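You operate a simulated robot arm through the tools that you are given. There is no shell and no other tool. Be economical: measure what you need, move in short steps, check, and stop when the job is done.

Carry out the task below with a simulated robot arm. There is one attempt and no reset: what you move stays moved.

Task
Put things in order on the long bench. At the end: the orange pad seven (marked "No.7") stands where the blue canister (marked "SALT") stood; the purple polishing pad stands on top of the white paper roll; the blue canister stands where the beige carton (marked "PLASTER") stood; the beige carton stands where the purple polishing pad stood; whatever was shut is shut again. Leave all else as you found it, and nothing knocked over.

The check looks at the end state, three seconds after you hand in, the way a careful person would. Anything else that was tipped, shoved, dropped, spilled or broken makes it a failure.

Robot
A 7-joint arm with a two-finger parallel gripper, fixed in place. Base frame: the origin is at the foot of the arm, x ahead of it, y to its left, z up; the work surface is at about z = 0. Readings come in m, rad, newtons and seconds.
With the tool pointing down near the work surface it reaches from about 0.22 to 0.58 m from the base axis. Its first joint turns from -1.152 to 1.152 rad. Payload 2.5 kg.
Tool frame: the origin (TCP) lies between the finger pads and is the grasp point; the fingertips stand 0.023 m ahead of it; z points along the fingers, y is the line along which they close. The gripper opens to 0.094 m. The fingers are 0.038 m wide and 0.01 m thick; the gripper's body (0.054 by 0.096 m) begins 0.039 m behind the TCP.
Orientation is told as [roll, pitch, yaw] about the base's x, y, z axes, in that order, counted from this pose: with the fingers straight down and closing along the base's y, the tool's x points along the base's -x, its y along +y and its z along -z.

Tools
- The arm moves only by the tool drive_tool. Its argument "deltas" is a list of rows, each a list of 7 numbers: the shift along the tool's x, y, z in units of 20 mm (1.0 is 20 mm), then the turn, a rotation vector about the tool's x, y, z in units of 4 degrees (1.0 is 4 degrees), then the finger opening in mm, from 0 to 94. In form: [[dx, dy, dz, ax, ay, az, claw], ...]. A call has 1 to 20 rows; each row shifts and turns the commanded pose from where the row before left it, along the tool's axes as they then stand. A call with a number of a shift or a turn outside -1 to 1 is refused whole. A row lasts 0.2 s, in which the tool goes at most 0.05 m and 0.15 rad; a call with a longer step from one row to the next is refused whole, and so is a gripper value outside its range. Where a pose cannot be reached the arm comes as near as it can. A force on the tool above 40 N (or 10 N above the force at the start of the call, whichever is more), or a blocked arm, ends the call early, and 0.2 s more pass. Each finger travels about 0.108 m/s and halts on what it meets, pressing with about 38 N; the grip force reading is that of the motor and also rises with nothing between the fingers. The clock runs only during rows and for 0.2 s after the last one: add rows that do not move to give the fingers time. The reply holds the time, the measured pose of the TCP, the force on the tool along the base axes, the opening and the grip force, in the units named above and with some noise, with the torque about the TCP (base axes, N m) and any sound that the robot's microphone picked up.
- Cameras (640 x 400 px; columns grow to the right, rows downward): "scene" is fixed at [0.1021, -0.4046, 0.5284]; the picture's right is [0.93, -0.36, 0.00], its down [-0.26, -0.66, -0.71] and it looks along [0.26, 0.66, -0.71] (base axes); focal length 348 px, centre (320, 200). "wrist" rides on the gripper at [0.086, 0.016, -0.075] in the tool frame; the picture's right is [-0.18, 0.98, 0.00], its down [-0.58, -0.11, -0.81] and it looks along [-0.79, -0.15, 0.59] (tool axes); focal length 243 px, centre (320, 200). There is no depth. A picture from a camera that has moved, and an enlarged one, comes with that camera's place and axes in the base frame and with its lens.
- capture(camera): a new picture of that camera. No time passes.
- enlarge(camera, box): a new picture of the part [left, top, right, bottom] of that camera's present view, enlarged. No time passes.
- sign_off(): hands the job in; it is judged then, once.

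Work in short steps. Places have to be worked out from the pictures, the camera data and where the tool is seen: move nearer, look again, correct. Check each grasp and each placing, and mend what went wrong. You have 120 turns and 76 pictures in all, those below and enlarged ones among them. Open the gripper and draw the arm clear of the work before you hand the job in, unless the task says otherwise; then end with one line.

The tools are called as name(argument=value, ...) on one line, values as JSON. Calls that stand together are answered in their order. drive_tool: Moves the arm, as the interface text tells. Its arguments: {"type":"object","properties":{"deltas":{"type":"array"}},"required":["deltas"]} The other tools are called the same way: capture (camera) takes a picture; enlarge (camera, box) takes an enlarged picture of a part of a camera's view; sign_off () hands the job in.

At the start:

```text
time: 0.0
ee_pos: [0.2966, -0.0918, 0.2746]
orientation: [0.002, 0.0, -0.001]
ft_force: [-0.4, -0.2, 0.4]
torque: [-0.01, 0.01, 0.01]
finger_gap: 0.0938
grip_force: 0.0
```

scene: 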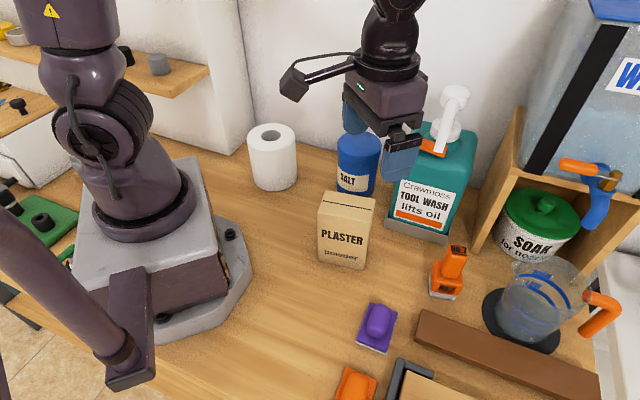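
wrist: 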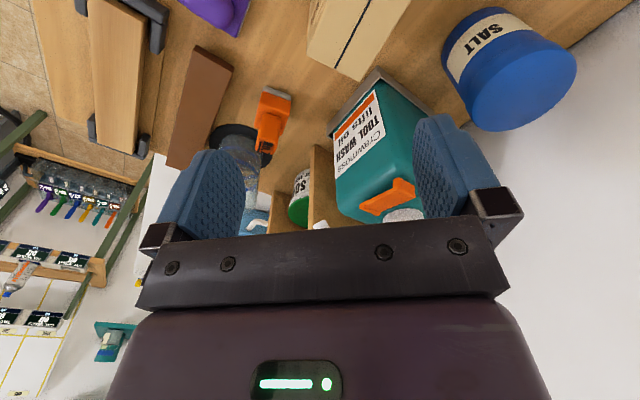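

I'll look closer at the objects first, to tell the orange items apart.

enlarge(camera="scene", box=[300, 220, 500, 400])

enlarge(camera="scene", box=[230, 80, 480, 280])

```text
2.22 times, centred on (400, 310) of scene
camera zoom: at [0.1021, -0.4046, 0.5284], right [0.93, -0.36, 0.0], down [-0.26, -0.66, -0.71], along [0.26, 0.66, -0.71], focal length 774 px, centre (142, -44)
```

zoom: 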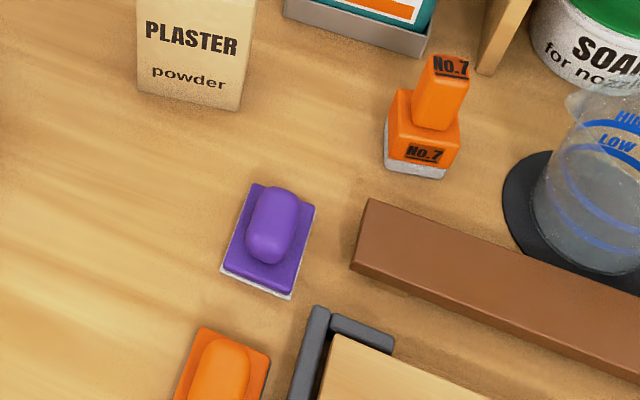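

```text
2.00 times, centred on (355, 180) of scene
camera zoom: at [0.1021, -0.4046, 0.5284], right [0.93, -0.36, 0.0], down [-0.26, -0.66, -0.71], along [0.26, 0.66, -0.71], focal length 696 px, centre (250, 240)
```

zoom: 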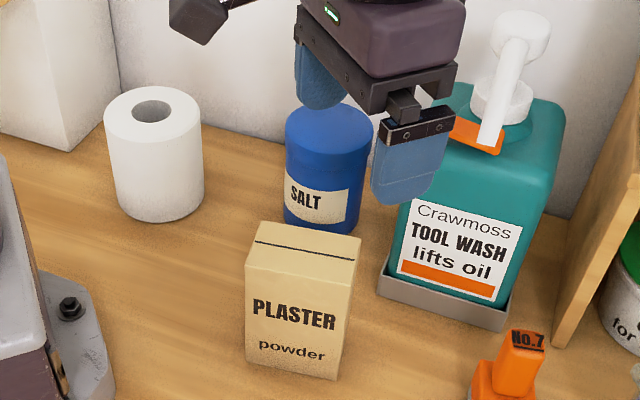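

The No.7 pad is the tall one near (447,272), so the order is purple → roll, carton, canister, then No.7, with no spare spot needed. I judge purple to be at about (0.270, -0.212), turned ~47°. I'll hover over it and look.

drive_tool(deltas=[[0.19, -0.86, 0, 0, 0, 0, 60], [0.19, -0.86, 0, 0, 0, 0, 60], [0.19, -0.86, 0, 0, 0, 0, 60], [0.19, -0.86, 0, 0, 0, 0, 60], [0.19, -0.86, 0, 0, 0, 0, 60], [0.19, -0.86, 0, 0, 0, 0, 60], [0.19, -0.86, 0, 0, 0, 0, 60], [0, 0, 0.52, 0, 0, -0.98, 60], [0, 0, 0.52, 0, 0, -0.98, 60], [0, 0, 0.52, 0, 0, -0.98, 60], [0, 0, 0.52, 0, 0, -0.98, 60], [0, 0, 0.52, 0, 0, -0.98, 60], [0, 0, 0.52, 0, 0, -0.98, 60], [0, 0, 0.52, 0, 0, -0.98, 60], [0, 0, 0.52, 0, 0, -0.98, 60], [0, 0, 0.52, 0, 0, -0.98, 60], [0, 0, 0.52, 0, 0, -0.98, 60], [0, 0, 0.52, 0, 0, -0.98, 60], [0, 0, 0.52, 0, 0, -0.98, 60]])

capture(camera="wrist")

capture(camera="scene")

```text
time: 4.0
ee_pos: [0.27, -0.213, 0.1515]
orientation: [0.0, 0.002, 0.822]
ft_force: [-0.3, -0.1, 0.1]
torque: [0.0, -0.04, 0.0]
finger_gap: 0.0601
grip_force: 0.0
```

```text
71 pictures are left
camera wrist: at [0.1989, -0.2639, 0.2246], right [-0.6, 0.8, 0.0], down [0.48, 0.35, 0.81], along [0.65, 0.48, -0.59], focal length 243 px, centre (320, 200)
```

wrist: 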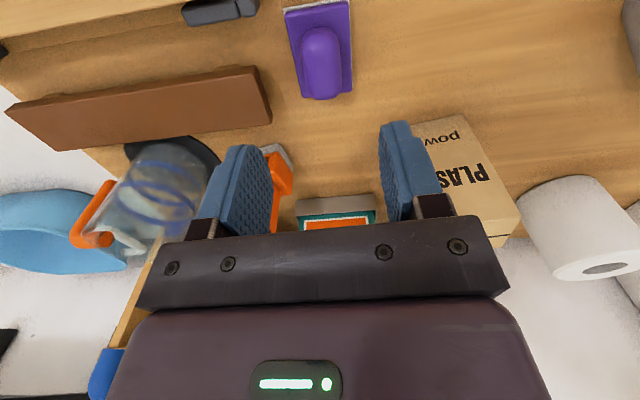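

```text
70 pictures are left
```

scene: 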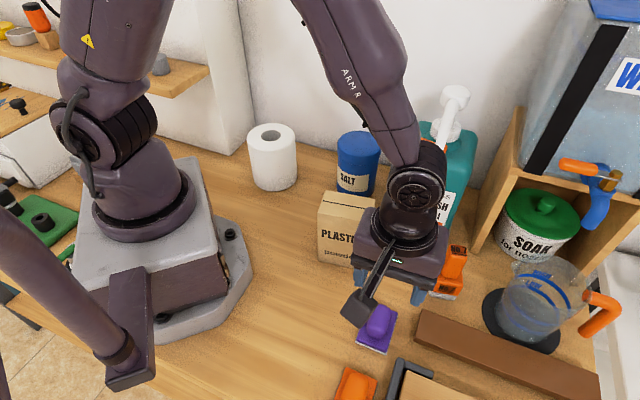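

Purple's plate comes out near (0.270, -0.210), turned ~45°. I lower above it and look again.

drive_tool(deltas=[[0, 0, 0.9, 0, 0, 0.5, 50], [0, 0, 0.9, 0, 0, 0, 50], [0, 0, 0.9, 0, 0, 0, 50], [0, 0, 0.9, 0, 0, 0, 50], [0, 0, 0.5, 0, 0, 0, 50], [0, 0, 0, 0, 0, 0, 50]])

capture(camera="wrist")

enlarge(camera="scene", box=[300, 220, 480, 400])

```text
time: 5.4
ee_pos: [0.2694, -0.2126, 0.0686]
orientation: [0.0, 0.0, 0.787]
ft_force: [-0.5, 0.0, 0.0]
torque: [0.01, 0.01, 0.03]
finger_gap: 0.0501
grip_force: 0.1
```

```text
69 pictures are left
camera wrist: at [0.1965, -0.2606, 0.1421], right [-0.57, 0.82, 0.0], down [0.49, 0.33, 0.81], along [0.67, 0.46, -0.59], focal length 243 px, centre (320, 200)
```

wrist: 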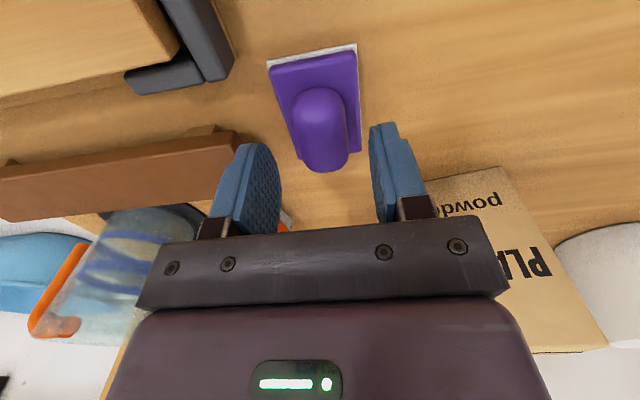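

```text
2.22 times, centred on (390, 310) of scene
camera zoom: at [0.1021, -0.4046, 0.5284], right [0.93, -0.36, 0.0], down [-0.26, -0.66, -0.71], along [0.26, 0.66, -0.71], focal length 774 px, centre (164, -44)
```

zoom: 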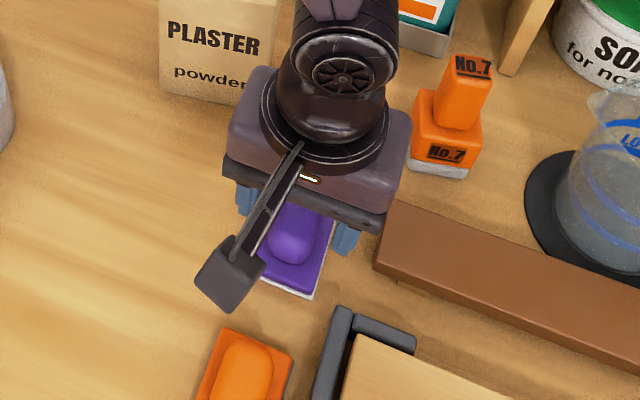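

The pad is centered with a ~3 mm sideways offset; I correct that, lower until the tips are just above the plate, and close on the knob.

drive_tool(deltas=[[0, 0.15, 0.6, 0, 0, 0, 50], [0, 0, 0.65, 0, 0, 0, 50], [0, 0, 0, 0, 0, 0, 40], [0, 0, 0, 0, 0, 0, 25], [0, 0, 0, 0, 0, 0, 15], [0, 0, 0, 0, 0, 0, 15]])

capture(camera="wrist")

```text
time: 6.8
ee_pos: [0.2666, -0.211, 0.0428]
orientation: [0.0, -0.001, 0.786]
ft_force: [0.2, -1.1, 2.4]
torque: [0.02, -0.08, 0.03]
finger_gap: 0.0291
grip_force: 38.0
```

```text
67 pictures are left
camera wrist: at [0.194, -0.2598, 0.1167], right [-0.57, 0.82, 0.0], down [0.49, 0.33, 0.81], along [0.67, 0.46, -0.59], focal length 243 px, centre (320, 200)
```

wrist: 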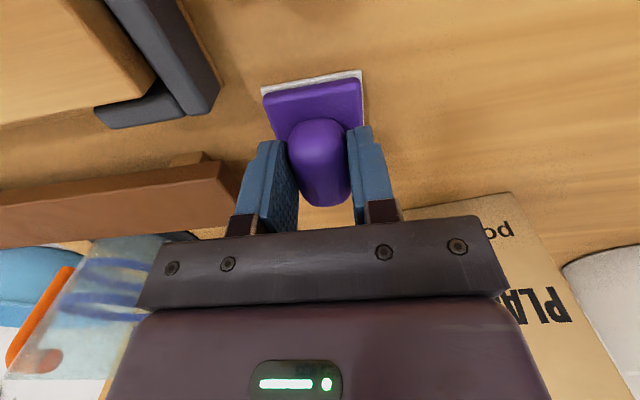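

Gripped on the knob (29 mm). I lift by 0.18 m and check it holds.

drive_tool(deltas=[[0, 0, -0.5, 0, 0, 0, 15], [0, 0, -0.8, 0, 0, 0, 15], [0, 0, -1, 0, 0, 0, 15], [0, 0, -1, 0, 0, 0, 15], [0, 0, -1, 0, 0, 0, 15], [0, 0, -1, 0, 0, 0, 15], [0, 0, -1, 0, 0, 0, 15], [0, 0, -1, 0, 0, 0, 15], [0, 0, -1, 0, 0, 0, 15], [0, 0, -0.7, 0, 0, 0, 15]])

capture(camera="scene")

```text
time: 9.0
ee_pos: [0.2665, -0.2088, 0.2227]
orientation: [-0.001, 0.0, 0.784]
ft_force: [-0.1, 0.4, -0.5]
torque: [0.0, 0.04, 0.01]
finger_gap: 0.0293
grip_force: 37.8
```

```text
66 pictures are left
```

scene: 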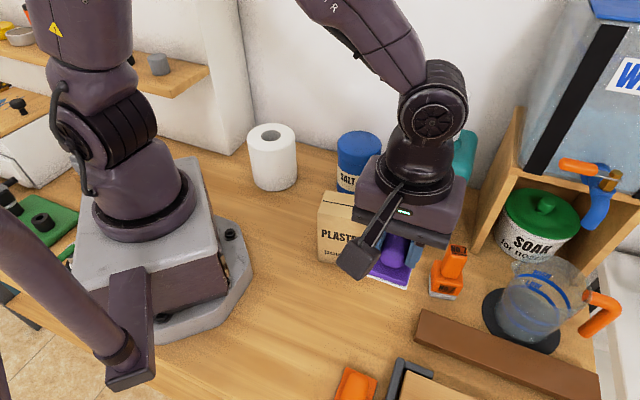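

The pad lifted cleanly. I carry it towards the roll at height, stopping short to look.

drive_tool(deltas=[[-0.4, 0.5, 0, 0, 0, 0, 15], [-0.75, 0.94, 0, 0, 0, 0, 15], [-0.75, 0.94, 0, 0, 0, 0, 15], [-0.75, 0.94, 0, 0, 0, 0, 15], [-0.75, 0.94, 0, 0, 0, 0, 15], [-0.75, 0.94, 0, 0, 0, 0, 15], [-0.75, 0.94, 0, 0, 0, 0, 15], [-0.75, 0.94, 0, 0, 0, 0, 15], [-0.75, 0.94, 0, 0, 0, 0, 15], [-0.75, 0.94, 0, 0, 0, 0, 15], [-0.75, 0.94, 0, 0, 0, 0, 15], [-0.75, 0.94, 0, 0, 0, 0, 15], [-0.4, 0.5, 0, 0, 0, 0, 15]])

capture(camera="wrist")

capture(camera="scene")

```text
time: 11.8
ee_pos: [0.2354, 0.0782, 0.2229]
orientation: [0.0, 0.0, 0.784]
ft_force: [0.2, -0.5, -1.2]
torque: [-0.02, 0.03, 0.01]
finger_gap: 0.0291
grip_force: 37.8
```

```text
65 pictures are left
camera wrist: at [0.1632, 0.0285, 0.2971], right [-0.57, 0.82, 0.0], down [0.49, 0.33, 0.81], along [0.67, 0.46, -0.59], focal length 243 px, centre (320, 200)
```

wrist: 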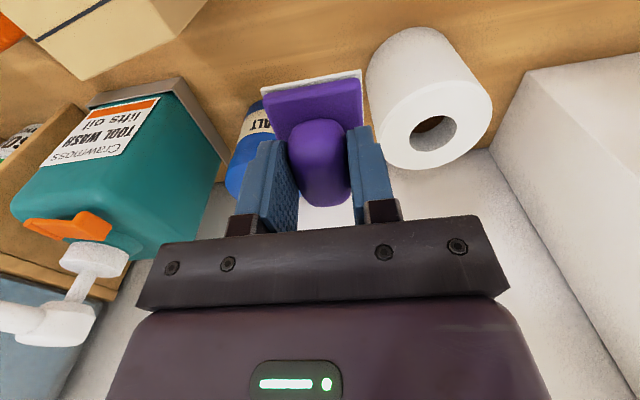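

```text
64 pictures are left
```

scene: 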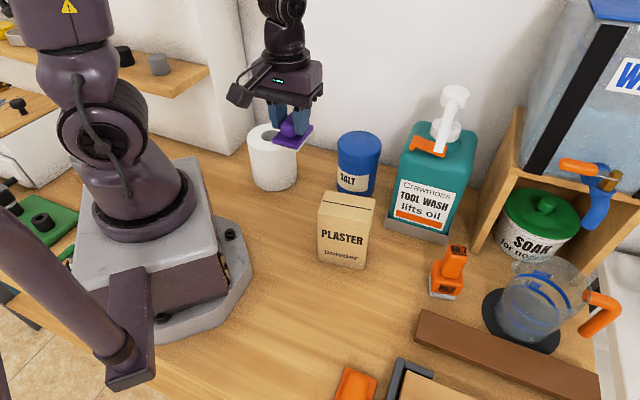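

The roll's top centre works out to about (0.222, 0.193), with height ~0.115. I move the pad above it and check.

drive_tool(deltas=[[-0.68, 0.9, 0, 0, 0, 0, 15], [-0.68, 0.9, 0, 0, 0, 0, 15], [-0.68, 0.9, 0, 0, 0, 0, 15], [-0.68, 0.9, 0, 0, 0, 0, 15], [-0.68, 0.9, 0.5, 0, 0, 0, 15], [0, 0, 0.5, 0, 0, 0, 15], [0, 0, 0.5, 0, 0, 0, 15], [0, 0, 0, 0, 0, 0, 15]])

capture(camera="wrist")

enlarge(camera="scene", box=[200, 60, 360, 220])

```text
time: 13.6
ee_pos: [0.2198, 0.1893, 0.1949]
orientation: [-0.002, 0.0, 0.784]
ft_force: [0.0, 0.3, -0.3]
torque: [-0.04, 0.01, 0.01]
finger_gap: 0.0288
grip_force: 37.6
```

```text
63 pictures are left
camera wrist: at [0.1469, 0.1407, 0.2684], right [-0.57, 0.82, 0.0], down [0.49, 0.33, 0.81], along [0.67, 0.46, -0.59], focal length 243 px, centre (320, 200)
```

wrist: 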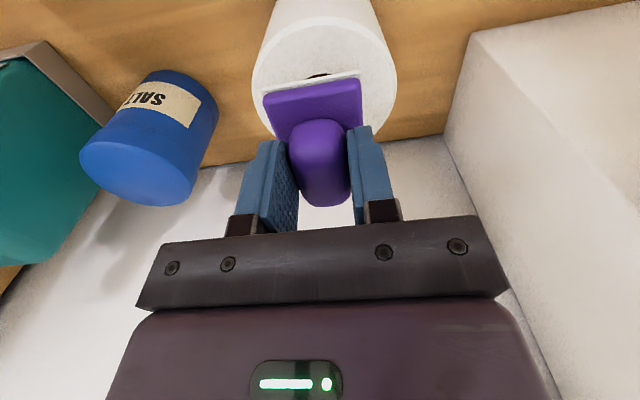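

```text
2.50 times, centred on (280, 140) of scene
camera zoom: at [0.1021, -0.4046, 0.5284], right [0.93, -0.36, 0.0], down [-0.26, -0.66, -0.71], along [0.26, 0.66, -0.71], focal length 870 px, centre (420, 350)
```

zoom: 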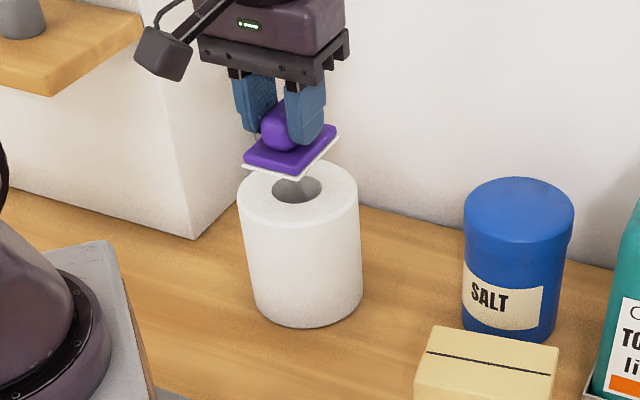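

The pad is over the roll, with the roll centre ~4 mm further along the view. I nudge it and lower most of the way.

drive_tool(deltas=[[-0.2, 0.05, 0.5, 0, 0, 0, 15], [0, 0, 0.5, 0, 0, 0, 15], [0, 0, 0.3, 0, 0, 0, 15], [0, 0, 0, 0, 0, 0, 15]])

enlarge(camera="scene", box=[220, 80, 340, 200])

```text
time: 14.6
ee_pos: [0.2209, 0.193, 0.1664]
orientation: [-0.001, 0.002, 0.785]
ft_force: [0.2, 0.5, -0.7]
torque: [0.02, -0.03, -0.01]
finger_gap: 0.0292
grip_force: 38.1
```

```text
3.33 times, centred on (280, 140) of scene
camera zoom: at [0.1021, -0.4046, 0.5284], right [0.93, -0.36, 0.0], down [-0.26, -0.66, -0.71], along [0.26, 0.66, -0.71], focal length 1160 px, centre (453, 400)
```

zoom: 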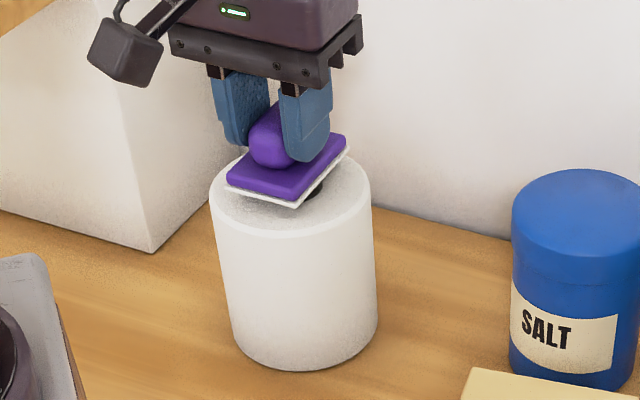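

It looks centred with a gap of ~1 cm. I lower in small steps watching the force.

drive_tool(deltas=[[0, 0, 0.15, 0, 0, 0, 15], [0, 0, 0.15, 0, 0, 0, 15], [0, 0, 0, 0, 0, 0, 15]])

```text
time: 15.4
ee_pos: [0.221, 0.1935, 0.1624]
orientation: [-0.001, 0.0, 0.783]
ft_force: [0.8, -0.3, -0.8]
torque: [0.02, 0.02, 0.01]
finger_gap: 0.0291
grip_force: 37.4
```

No contact force yet; I continue down.

drive_tool(deltas=[[0, 0, 0.12, 0, 0, 0, 15], [0, 0, 0, 0, 0, 0, 15], [0, 0, 0, 0, 0, 0, 15]])

enlarge(camera="scene", box=[240, 90, 320, 160])

```text
time: 16.2
ee_pos: [0.2214, 0.1932, 0.1602]
orientation: [0.0, 0.001, 0.785]
ft_force: [-0.6, -0.1, -0.2]
torque: [0.01, 0.01, 0.0]
finger_gap: 0.0288
grip_force: 38.1
```

```text
5.71 times, centred on (280, 125) of scene
camera zoom: at [0.1021, -0.4046, 0.5284], right [0.93, -0.36, 0.0], down [-0.26, -0.66, -0.71], along [0.26, 0.66, -0.71], focal length 1989 px, centre (549, 629)
```

zoom: 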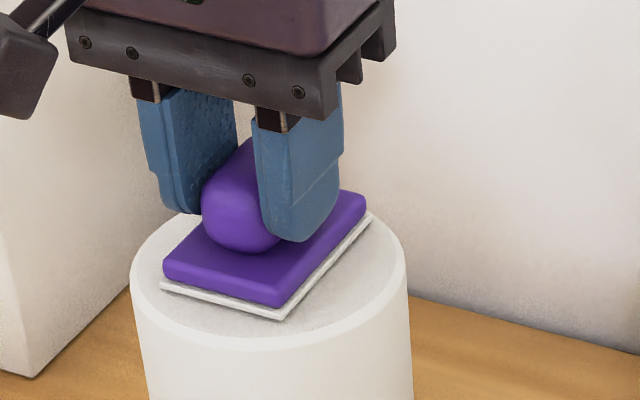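

Still slightly above. I continue in fine steps.

drive_tool(deltas=[[0, 0, 0.1, 0, 0, 0, 15], [0, 0, 0.1, 0, 0, 0, 15], [0, 0, 0, 0, 0, 0, 15]])

```text
time: 17.0
ee_pos: [0.2216, 0.1929, 0.1562]
orientation: [0.001, -0.003, 0.786]
ft_force: [-4.3, -2.1, 36.6]
torque: [0.01, 0.06, 0.0]
finger_gap: 0.0293
grip_force: 38.4
```

Contact (36 N). I ease up 1 mm and release.

drive_tool(deltas=[[0, 0, -0.06, 0, 0, 0, 15], [0, 0, 0, 0, 0, 0, 22], [0, 0, 0, 0, 0, 0, 32], [0, 0, 0, 0, 0, 0, 42], [0, 0, 0, 0, 0, 0, 50], [0, 0, 0, 0, 0, 0, 50]])

enlarge(camera="scene", box=[240, 90, 320, 160])

```text
time: 18.4
ee_pos: [0.2215, 0.1922, 0.1577]
orientation: [0.0, 0.001, 0.787]
ft_force: [-0.2, -0.2, -1.3]
torque: [-0.02, -0.02, -0.01]
finger_gap: 0.0501
grip_force: 0.1
```

```text
5.71 times, centred on (280, 125) of scene
camera zoom: at [0.1021, -0.4046, 0.5284], right [0.93, -0.36, 0.0], down [-0.26, -0.66, -0.71], along [0.26, 0.66, -0.71], focal length 1989 px, centre (549, 629)
```

zoom: 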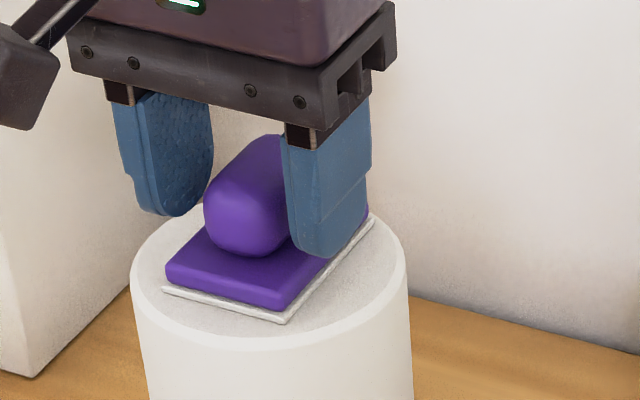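

The purple pad stands on the roll. I rise and travel over to the carton.

drive_tool(deltas=[[0, 0, -0.5, 0, 0, 0, 50], [0, 0, -1, 0, 0, 0, 50], [0, 0, -1, 0, 0, 0, 60], [0, 0, -1, 0, 0, 0, 80], [0, 0, -1, 0, 0, 0, 80], [0.56, -0.918, 0, 0, 0, 0, 80], [0.56, -0.918, 0, 0, 0, 0, 80], [0.56, -0.918, 0, 0, 0, 0, 80], [0.56, -0.918, 0, 0, 0, 0, 80], [0.56, -0.918, 0, 0, 0, 0, 80], [0.56, -0.918, 0, 0, 0, 0, 80], [0.56, -0.918, 0, 0, 0, 0, 80], [0.56, -0.918, 0, 0, 0, 0, 80], [0.56, -0.918, 0, 0, 0, 0, 80], [0.56, -0.918, 0, 0, 0, 0, 80], [0.56, -0.918, 0, 0, 0, 0, 80], [0.56, -0.918, 0, 0, 0, 0, 80]])

drive_tool(deltas=[[0, 0, 0, 0, 0, 0.975, 80], [0, 0, 0, 0, 0, 0.975, 80], [0, 0, 0, 0, 0, 0.975, 80], [0, 0, 0, 0, 0, 0.975, 80], [0, 0, 0, 0, 0, 0.975, 80], [0, 0, 0, 0, 0, 0.975, 80], [0, 0, 0, 0, 0, 0.975, 80], [0, 0, 0, 0, 0, 0.975, 80], [0, 0, 0, 0, 0, 0.975, 80], [0, 0, 0, 0, 0, 0.975, 80], [0, 0, 0, 0, 0, 0.975, 80], [0, 0, 0, 0, 0, 0.975, 80], [0, 0, 0, 0, 0, 0.975, 80], [0, 0, 0, 0, 0, 0.975, 80], [0, 0, 0, 0, 0, 0.975, 80], [0, 0, 0, 0, 0, 0.975, 80], [0, 0, 0, 0, 0, 0.975, 80], [0, 0, 0, 0, 0, 0.975, 80], [0, 0, 0, 0, 0, 0.975, 80], [0, 0, 0, 0, 0, 0.975, 80]])

capture(camera="wrist")

capture(camera="scene")

```text
time: 22.0
ee_pos: [0.2831, -0.0585, 0.2449]
orientation: [0.0, 0.0, 0.785]
ft_force: [-0.3, 0.3, 0.3]
torque: [0.0, -0.01, -0.04]
finger_gap: 0.0798
grip_force: 0.0
```

```text
time: 26.2
ee_pos: [0.283, -0.0574, 0.2463]
orientation: [0.0, 0.0, -0.576]
ft_force: [-0.2, 0.9, -0.3]
torque: [0.0, 0.0, 0.0]
finger_gap: 0.0799
grip_force: 0.0
```

```text
58 pictures are left
camera wrist: at [0.2193, 0.0049, 0.3198], right [0.69, 0.72, 0.0], down [0.43, -0.41, 0.81], along [0.58, -0.56, -0.59], focal length 243 px, centre (320, 200)
```

wrist: 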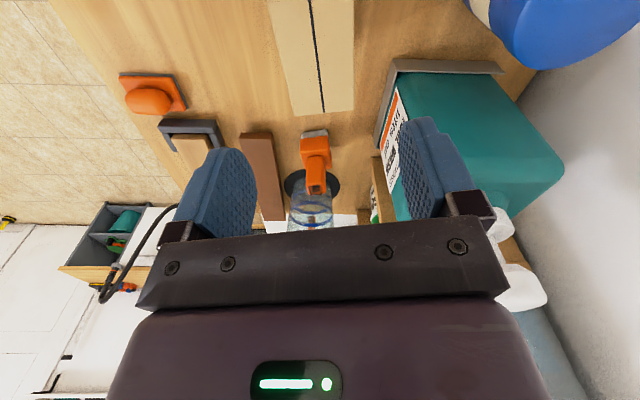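

```text
57 pictures are left
```

scene: 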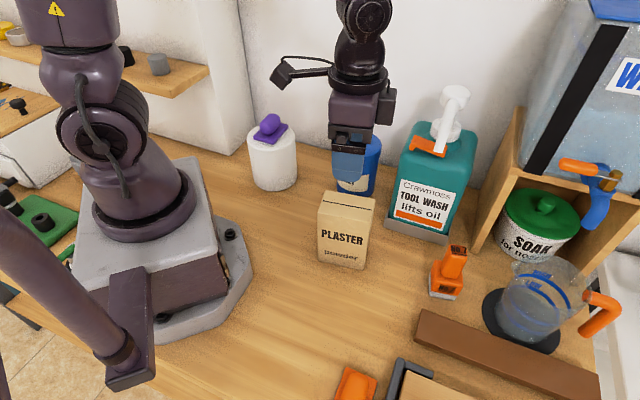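

Purple is fine on the roll. I take an enlarged look at the carton to fix its place well (the canister must go there).

enlarge(camera="scene", box=[300, 180, 400, 280])

```text
4.00 times, centred on (350, 230) of scene
camera zoom: at [0.1021, -0.4046, 0.5284], right [0.93, -0.36, 0.0], down [-0.26, -0.66, -0.71], along [0.26, 0.66, -0.71], focal length 1392 px, centre (200, 80)
```

zoom: 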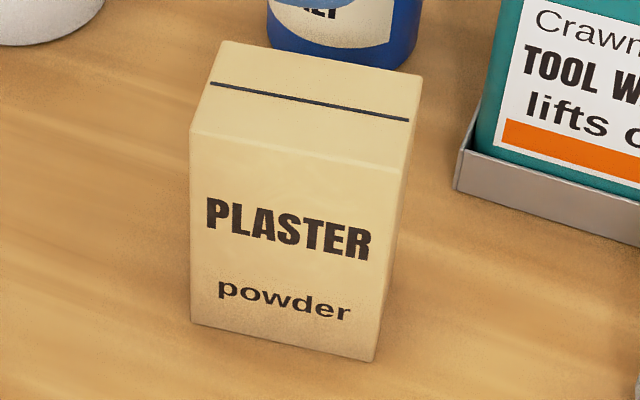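

Carton centre is (0.282, -0.059), turned -35.5°, 84×53×130 mm. I align and descend around its narrow sides.

drive_tool(deltas=[[0, -0.08, 0.5, 0, 0, 0.63, 80], [0, 0, 1, 0, 0, 0, 80], [0, 0, 1, 0, 0, 0, 80], [0, 0, 1, 0, 0, 0, 80], [0, 0, 1, 0, 0, 0, 80], [0, 0, 0.2, 0, 0, 0, 80], [0, 0, 0, 0, 0, 0, 80]])

capture(camera="wrist")

```text
time: 27.8
ee_pos: [0.2827, -0.0588, 0.1505]
orientation: [0.0, 0.0, -0.621]
ft_force: [1.0, 0.3, -0.4]
torque: [0.0, 0.01, -0.01]
finger_gap: 0.0799
grip_force: 0.1
```

```text
55 pictures are left
camera wrist: at [0.222, 0.0059, 0.2243], right [0.72, 0.69, 0.0], down [0.41, -0.43, 0.81], along [0.56, -0.58, -0.59], focal length 243 px, centre (320, 200)
```

wrist: 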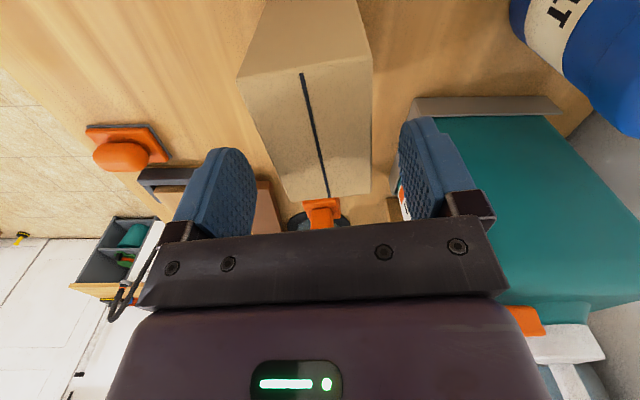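

Well centred between the fingers. I descend to z≈0.105 and close.

drive_tool(deltas=[[0, 0, 0.8, 0, 0, 0, 80], [0, 0, 0.8, 0, 0, 0, 80], [0, 0, 0.65, 0, 0, 0, 80], [0, 0, 0, 0, 0, 0, 70], [0, 0, 0, 0, 0, 0, 60], [0, 0, 0, 0, 0, 0, 50], [0, 0, 0, 0, 0, 0, 42], [0, 0, 0, 0, 0, 0, 42]])

enlarge(camera="scene", box=[280, 130, 440, 290])

```text
time: 29.6
ee_pos: [0.2821, -0.0567, 0.1069]
orientation: [0.0, 0.0, -0.619]
ft_force: [0.3, -1.0, 0.6]
torque: [-0.01, -0.08, 0.02]
finger_gap: 0.0546
grip_force: 38.2
```

```text
2.50 times, centred on (360, 210) of scene
camera zoom: at [0.1021, -0.4046, 0.5284], right [0.93, -0.36, 0.0], down [-0.26, -0.66, -0.71], along [0.26, 0.66, -0.71], focal length 870 px, centre (220, 175)
```

zoom: 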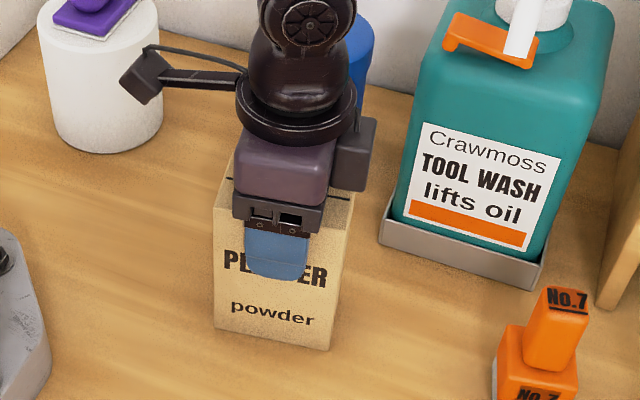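

Gripped firmly (54.6 mm). I lift, carry it to above purple's old place, then turn.

drive_tool(deltas=[[0, 0, -0.5, 0, 0, 0, 42], [0, 0, -0.9, 0, 0, 0, 42], [0, 0, -0.9, 0, 0, 0, 42], [0, 0, -0.9, 0, 0, 0, 42], [0, 0, -0.8, 0, 0, 0, 42], [-0.48, -0.815, 0, 0, 0, 0, 42], [-0.48, -0.815, 0, 0, 0, 0, 42], [-0.48, -0.815, 0, 0, 0, 0, 42], [-0.48, -0.815, 0, 0, 0, 0, 42], [-0.48, -0.815, 0, 0, 0, 0, 42], [-0.48, -0.815, 0, 0, 0, 0, 42], [-0.48, -0.815, 0, 0, 0, 0, 42], [-0.48, -0.815, 0, 0, 0, 0, 42]])

drive_tool(deltas=[[0, 0, 0, 0, 0, -1, 42], [0, 0, 0, 0, 0, -1, 42], [0, 0, 0, 0, 0, -1, 42], [0, 0, 0, 0, 0, -1, 42], [0, 0, 0, 0, 0, -1, 42], [0, 0, 0, 0, 0, -1, 42], [0, 0, 0, 0, 0, -1, 42], [0, 0, 0, 0, 0, -1, 42], [0, 0, 0, 0, 0, -1, 42], [0, 0, 0, 0, 0, -1, 42], [0, 0, 0, 0, 0, -1, 42], [0, 0, 0, 0, 0, -1, 42], [0, 0, 0, 0, 0, -1, 42], [0, 0, 0, 0, 0, -1, 42], [0, 0, 0, 0, 0, -1, 42], [0, 0, 0, 0, 0, -1, 42], [0, 0, 0, 0, 0, -1, 42], [0, 0, 0, 0, 0, -1, 42], [0, 0, 0, 0, 0, -1, 42], [0, 0, 0, 0, 0, -1, 42]])

capture(camera="scene")

capture(camera="wrist")

```text
time: 32.4
ee_pos: [0.2694, -0.2096, 0.1858]
orientation: [0.0, 0.0, -0.621]
ft_force: [0.4, -0.1, -2.2]
torque: [-0.01, 0.03, -0.02]
finger_gap: 0.0546
grip_force: 38.0
```

```text
time: 36.6
ee_pos: [0.2693, -0.2091, 0.1872]
orientation: [0.001, 0.0, 0.778]
ft_force: [0.2, -0.1, -1.4]
torque: [0.01, 0.04, 0.02]
finger_gap: 0.0545
grip_force: 37.9
```

```text
53 pictures are left
```

scene: 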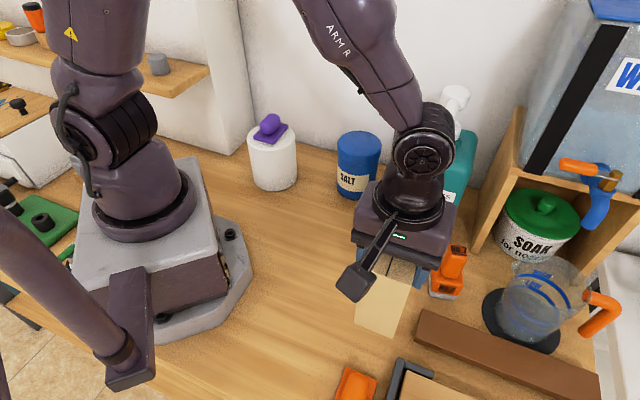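

```text
52 pictures are left
camera wrist: at [0.1965, -0.2575, 0.261], right [-0.56, 0.83, 0.0], down [0.49, 0.33, 0.81], along [0.67, 0.45, -0.59], focal length 243 px, centre (320, 200)
```

wrist: 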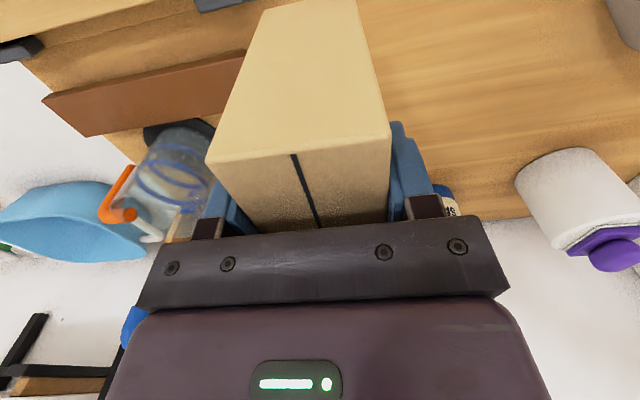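

The carton hangs right over the place. I lower most of the way.

drive_tool(deltas=[[0.08, 0, 0.5, 0, 0, 0, 42], [0, 0, 0.9, 0, 0, 0, 42], [0, 0, 0.9, 0, 0, 0, 42], [0, 0, 0.8, 0, 0, 0, 42], [0, 0, 0.4, 0, 0, 0, 42], [0, 0, 0, 0, 0, 0, 42]])

enlarge(camera="scene", box=[300, 220, 480, 400])

```text
time: 38.0
ee_pos: [0.2691, -0.2116, 0.1179]
orientation: [0.0, 0.001, 0.777]
ft_force: [0.6, -0.1, -1.3]
torque: [0.03, 0.0, 0.0]
finger_gap: 0.0548
grip_force: 37.8
```

```text
2.22 times, centred on (390, 310) of scene
camera zoom: at [0.1021, -0.4046, 0.5284], right [0.93, -0.36, 0.0], down [-0.26, -0.66, -0.71], along [0.26, 0.66, -0.71], focal length 774 px, centre (164, -44)
```

zoom: 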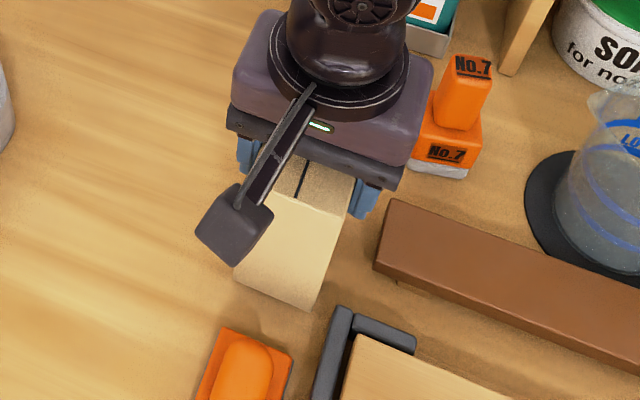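

Clear all around, with ~1 cm to go. I lower in fine steps.

drive_tool(deltas=[[0, 0, 0.2, 0, 0, 0, 42], [0, 0, 0.15, 0, 0, 0, 42], [0, 0, 0.1, 0, 0, 0, 42], [0, 0, 0, 0, 0, 0, 42], [0, 0, 0, 0, 0, 0, 42]])

```text
time: 39.2
ee_pos: [0.2683, -0.211, 0.108]
orientation: [-0.001, 0.0, 0.777]
ft_force: [0.4, 1.1, -2.3]
torque: [-0.03, -0.03, 0.01]
finger_gap: 0.0548
grip_force: 37.9
```

drive_tool(deltas=[[0, 0, 0.07, 0, 0, 0, 42], [0, 0, 0.05, 0, 0, 0, 42], [0, 0, 0, 0, 0, 0, 42]])

```text
time: 40.0
ee_pos: [0.2667, -0.2107, 0.107]
orientation: [-0.002, 0.001, 0.776]
ft_force: [-1.4, 1.9, 8.3]
torque: [0.41, -0.02, 0.08]
finger_gap: 0.0548
grip_force: 37.9
```

The carton is down (8 N). I release and rise.

drive_tool(deltas=[[0, 0, 0, 0, 0, 0, 56], [0, 0, 0, 0, 0, 0, 64], [0, 0, 0, 0, 0, 0, 74], [0, 0, 0, 0, 0, 0, 76], [0, 0, -0.5, 0, 0, 0, 76], [0, 0, -1, 0, 0, 0, 76], [0, 0, -1, 0, 0, 0, 76], [0, 0, -1, 0, 0, 0, 76], [0, 0, -1, 0, 0, 0, 76], [0, 0, -1, 0, 0, 0, 76], [0, 0, -1, 0, 0, 0, 76], [0, 0, -1, 0, 0, 0, 76]])

capture(camera="scene")

```text
time: 42.6
ee_pos: [0.2673, -0.2125, 0.2554]
orientation: [0.001, 0.0, 0.777]
ft_force: [0.3, 0.1, 0.4]
torque: [0.0, -0.03, -0.02]
finger_gap: 0.0757
grip_force: 0.0
```

```text
50 pictures are left
```

scene: 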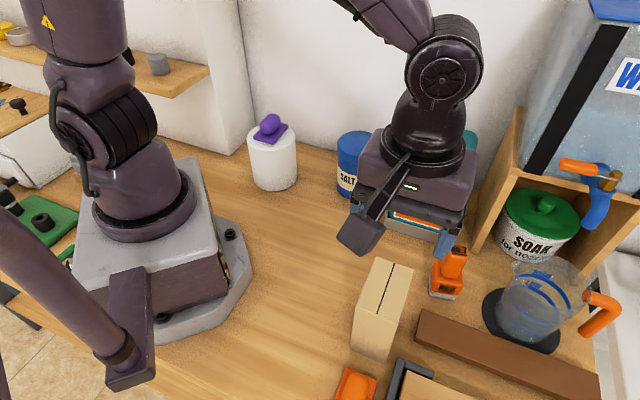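

The carton stands in place. Now the canister: I move to a viewpoint short of it, keeping well away from the tall bottle.

drive_tool(deltas=[[-0.89, 0.62, -0.4, 0, 0, 0, 90], [-0.89, 0.62, -0.4, 0, 0, 0, 90], [-0.89, 0.62, -0.4, 0, 0, 0, 90], [-0.89, 0.62, -0.4, 0, 0, 0, 90], [-0.89, 0.62, 0, 0, 0, 0, 90], [-0.89, 0.62, 0, 0, 0, 0, 90], [-0.89, 0.62, 0, 0, 0, 0, 90], [-0.89, 0.62, 0, 0, 0, 0, 90], [-0.89, 0.62, 0, 0, 0, 0, 90], [-0.89, 0.62, 0, 0, 0, 0, 90], [-0.89, 0.62, 0, 0, 0, 0, 90], [-0.89, 0.62, 0, 0, 0, 0, 90]])

capture(camera="wrist")

capture(camera="scene")

```text
time: 45.2
ee_pos: [0.3169, 0.0456, 0.2868]
orientation: [0.0, 0.001, 0.777]
ft_force: [-1.0, -0.4, -0.6]
torque: [0.02, 0.03, 0.01]
finger_gap: 0.0899
grip_force: 0.1
```

```text
49 pictures are left
camera wrist: at [0.2447, -0.0026, 0.3613], right [-0.56, 0.83, 0.0], down [0.49, 0.33, 0.81], along [0.67, 0.45, -0.59], focal length 243 px, centre (320, 200)
```

wrist: 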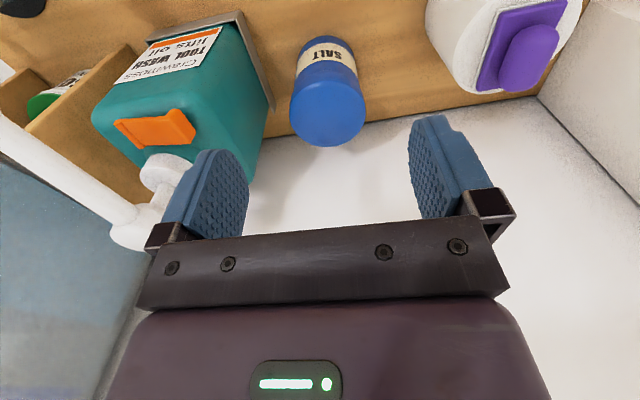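

```text
48 pictures are left
```

scene: 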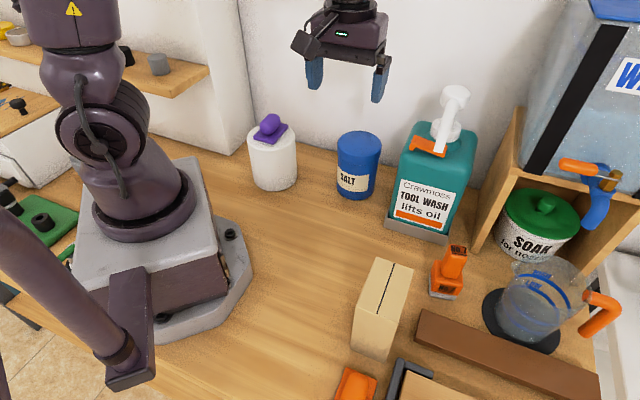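

I enlarge the canister in both views to fix its centre, diameter and height.

enlarge(camera="scene", box=[320, 110, 420, 210])

enlarge(camera="wrist", box=[250, 10, 410, 170])

```text
4.00 times, centred on (370, 160) of scene
camera zoom: at [0.1021, -0.4046, 0.5284], right [0.93, -0.36, 0.0], down [-0.26, -0.66, -0.71], along [0.26, 0.66, -0.71], focal length 1392 px, centre (120, 360)
```

zoom: 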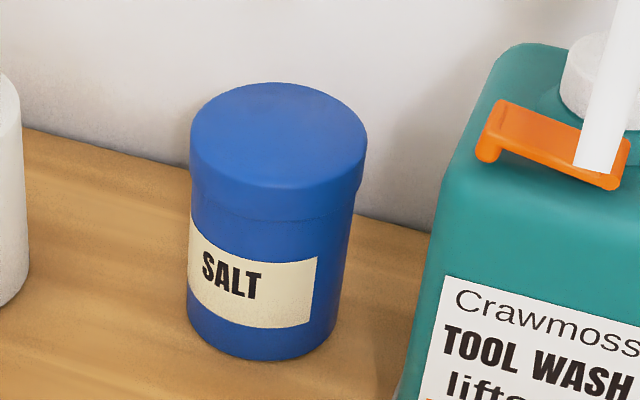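

```text
2.50 times, centred on (330, 90) of wrist
camera zoom: at [0.2447, -0.0026, 0.3613], right [-0.56, 0.83, 0.0], down [0.49, 0.33, 0.81], along [0.67, 0.45, -0.59], focal length 606 px, centre (295, 475)
```

zoom: 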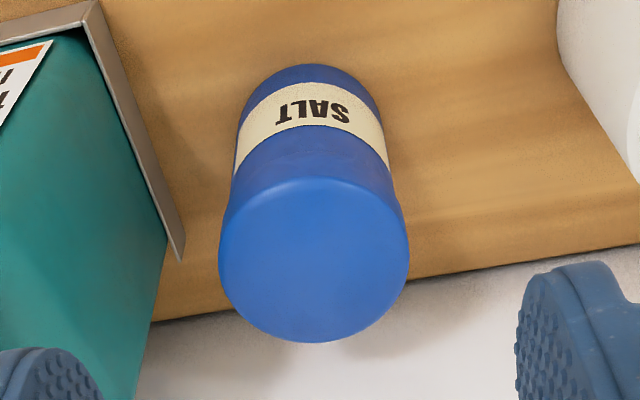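

Canister: centre ≈(0.382, 0.098), lid ⌀ ~88 mm, height ~118 mm; the bench items are aligned at 45°. The fit is tight, so I hover above at 94 mm opening and check alignment.

drive_tool(deltas=[[-0.83, -0.08, 0, 0, 0, -0.1, 94], [-0.83, -0.08, 0, 0, 0, 0, 94], [-0.83, -0.08, 0, 0, 0, 0, 94], [-0.83, -0.08, 0, 0, 0, 0, 94], [-0.83, -0.08, 0, 0, 0, 0, 94], [0, 0, 1, 0, 0, 0, 94], [0, 0, 1, 0, 0, 0, 94], [0, 0, 1, 0, 0, 0, 94], [0, 0, 1, 0, 0, 0, 94], [0, 0, 1, 0, 0, 0, 94], [0, 0, 0.8, 0, 0, 0, 94], [0, 0, 0, 0, 0, 0, 94]])

capture(camera="wrist")

enlarge(camera="scene", box=[300, 60, 440, 200])

```text
time: 47.8
ee_pos: [0.3806, 0.0973, 0.1725]
orientation: [-0.001, 0.0, 0.784]
ft_force: [0.1, 0.1, 0.1]
torque: [0.03, -0.03, 0.01]
finger_gap: 0.0938
grip_force: 0.1
```

```text
45 pictures are left
camera wrist: at [0.3083, 0.0489, 0.2459], right [-0.56, 0.83, 0.0], down [0.49, 0.33, 0.81], along [0.67, 0.45, -0.59], focal length 243 px, centre (320, 200)
```

wrist: 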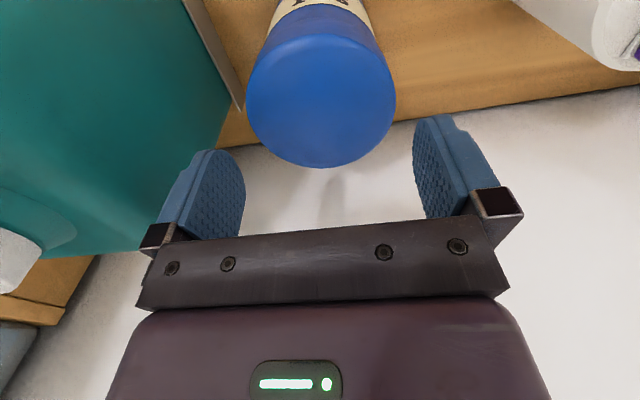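

```text
2.86 times, centred on (370, 130) of scene
camera zoom: at [0.1021, -0.4046, 0.5284], right [0.93, -0.36, 0.0], down [-0.26, -0.66, -0.71], along [0.26, 0.66, -0.71], focal length 995 px, centre (177, 400)
```

zoom: 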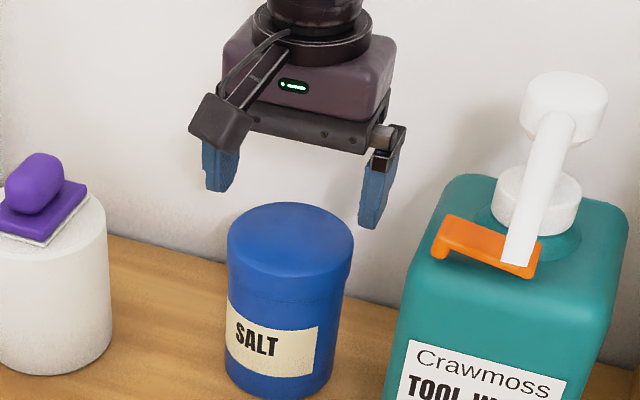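

Sideways alignment looks good within ~1 mm. I shift ~2 mm back, and lower to just above the lid for another look.

drive_tool(deltas=[[0.12, 0.04, 0.5, 0, 0, 0, 94], [0, 0, 0.65, 0, 0, 0, 94], [0, 0, 0, 0, 0, 0, 94]])

enlarge(camera="wrist", box=[160, 60, 480, 260])

enlarge(camera="scene", box=[310, 80, 410, 180])

```text
time: 48.6
ee_pos: [0.3762, 0.0966, 0.1488]
orientation: [-0.001, 0.0, 0.784]
ft_force: [-0.5, -0.2, -0.6]
torque: [-0.01, 0.0, -0.01]
finger_gap: 0.0942
grip_force: 0.1
```

```text
2.00 times, centred on (320, 160) of wrist
camera zoom: at [0.3034, 0.0483, 0.2228], right [-0.56, 0.83, 0.0], down [0.49, 0.33, 0.81], along [0.67, 0.45, -0.59], focal length 485 px, centre (320, 280)
```

zoom: 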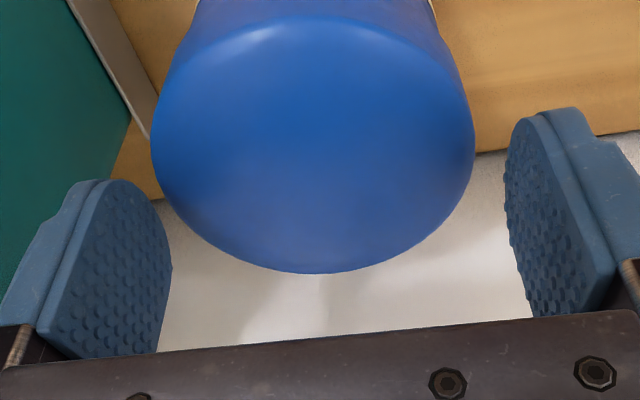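

```text
4.00 times, centred on (360, 130) of scene
camera zoom: at [0.1021, -0.4046, 0.5284], right [0.93, -0.36, 0.0], down [-0.26, -0.66, -0.71], along [0.26, 0.66, -0.71], focal length 1392 px, centre (160, 480)
```

zoom: 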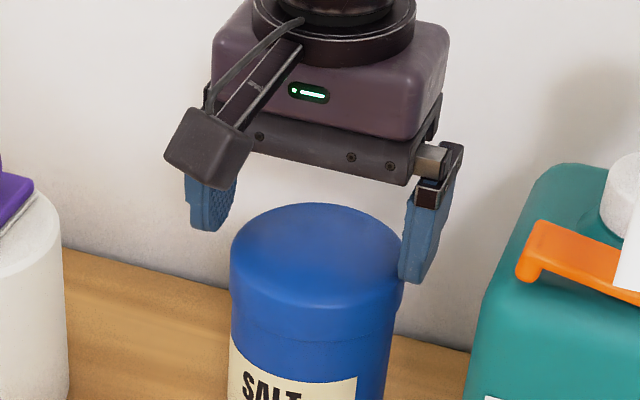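

Projecting the lid into the wrist view, the canister is ~3 mm toward the tool's -y and ~3 mm nearer. I correct and descend around the lid slowly.

drive_tool(deltas=[[0.12, -0.165, 0, 0, 0, 0, 94], [0, 0, 0.2, 0, 0, 0, 94], [0, 0, 0.3, 0, 0, 0, 94], [0, 0, 0, 0, 0, 0, 94]])

enlarge(camera="wrist", box=[160, 60, 480, 260])

```text
time: 49.6
ee_pos: [0.3771, 0.0917, 0.1379]
orientation: [-0.001, 0.001, 0.783]
ft_force: [-0.1, 1.2, 0.3]
torque: [0.01, 0.02, 0.0]
finger_gap: 0.0938
grip_force: 0.1
```

```text
2.00 times, centred on (320, 160) of wrist
camera zoom: at [0.3048, 0.0442, 0.2118], right [-0.56, 0.83, 0.0], down [0.49, 0.33, 0.81], along [0.67, 0.45, -0.59], focal length 485 px, centre (320, 280)
```

zoom: 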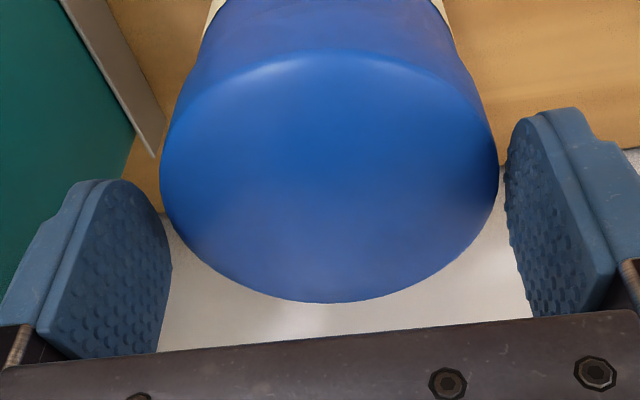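

Now centred within a millimetre. I descend along the lid in modest steps, watching force.

drive_tool(deltas=[[0, 0, 0.3, 0, 0, 0, 94], [0, 0, 0.3, 0, 0, 0, 94], [0, 0, 0.3, 0, 0, 0, 94], [0, 0, 0, 0, 0, 0, 94]])

enlarge(camera="wrist", box=[160, 60, 480, 260])

```text
time: 50.6
ee_pos: [0.3784, 0.0931, 0.1208]
orientation: [0.0, 0.0, 0.783]
ft_force: [0.1, -0.1, -0.7]
torque: [-0.02, -0.01, -0.02]
finger_gap: 0.094
grip_force: 0.1
```

```text
2.00 times, centred on (320, 160) of wrist
camera zoom: at [0.3056, 0.0445, 0.1944], right [-0.56, 0.83, 0.0], down [0.49, 0.33, 0.81], along [0.67, 0.45, -0.59], focal length 485 px, centre (320, 280)
```

zoom: 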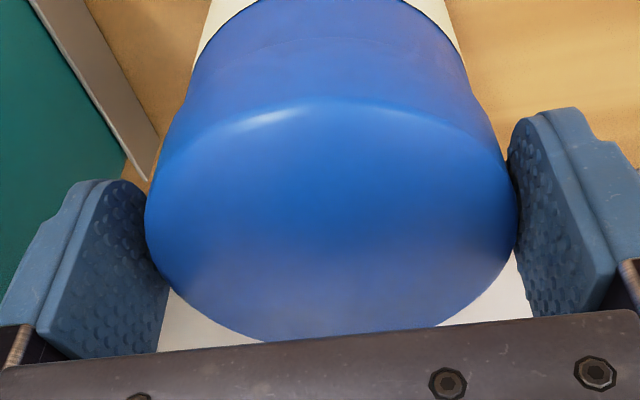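

The lid is between the fingers without contact. I go down another 22 mm.

drive_tool(deltas=[[0, 0, 0.3, 0, 0, 0, 94], [0, 0, 0.3, 0, 0, 0, 94], [0, 0, 0.3, 0, 0, 0, 94], [0, 0, 0.2, 0, 0, 0, 94], [0, 0, 0, 0, 0, 0, 94]])

enlarge(camera="scene", box=[310, 90, 420, 200])

```text
time: 51.8
ee_pos: [0.3775, 0.091, 0.0987]
orientation: [0.0, 0.0, 0.783]
ft_force: [-0.4, 0.2, 0.5]
torque: [0.03, -0.01, 0.01]
finger_gap: 0.0937
grip_force: 0.1
```

```text
3.64 times, centred on (365, 145) of scene
camera zoom: at [0.1021, -0.4046, 0.5284], right [0.93, -0.36, 0.0], down [-0.26, -0.66, -0.71], along [0.26, 0.66, -0.71], focal length 1266 px, centre (156, 400)
```

zoom: 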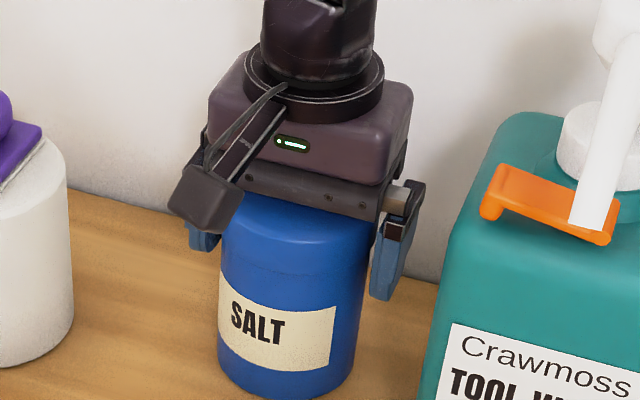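

Positioned around the lid/upper body. I close the gripper.

drive_tool(deltas=[[0, 0, 0, 0, 0, 0, 90], [0, 0, 0, 0, 0, 0, 86], [0, 0, 0, 0, 0, 0, 80], [0, 0, 0, 0, 0, 0, 76], [0, 0, 0, 0, 0, 0, 76]])

drive_tool(deltas=[[0, 0, -0.3, 0, 0, 0, 76], [0, 0, -0.5, 0, 0, 0, 76], [0, 0, 0, 0, 0, 0, 76]])

enlarge(camera="scene", box=[310, 90, 420, 200])

```text
time: 53.0
ee_pos: [0.3773, 0.0921, 0.0989]
orientation: [0.0, 0.001, 0.784]
ft_force: [0.1, 0.6, -0.4]
torque: [0.04, 0.04, -0.01]
finger_gap: 0.085
grip_force: 37.9
```

```text
time: 53.8
ee_pos: [0.3787, 0.094, 0.1138]
orientation: [0.001, 0.0, 0.784]
ft_force: [0.1, -0.4, -2.6]
torque: [-0.04, 0.04, -0.01]
finger_gap: 0.0849
grip_force: 38.0
```

```text
3.64 times, centred on (365, 145) of scene
camera zoom: at [0.1021, -0.4046, 0.5284], right [0.93, -0.36, 0.0], down [-0.26, -0.66, -0.71], along [0.26, 0.66, -0.71], focal length 1266 px, centre (156, 400)
```

zoom: 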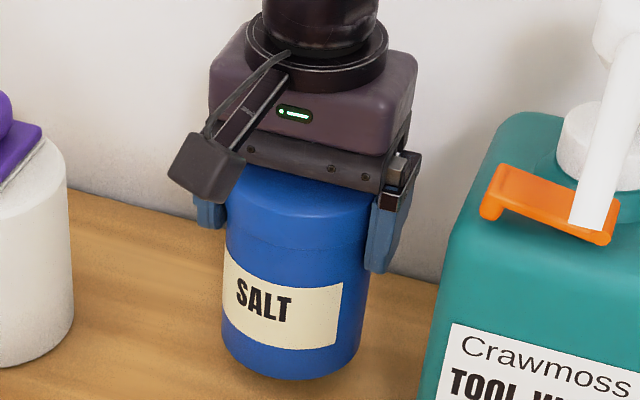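

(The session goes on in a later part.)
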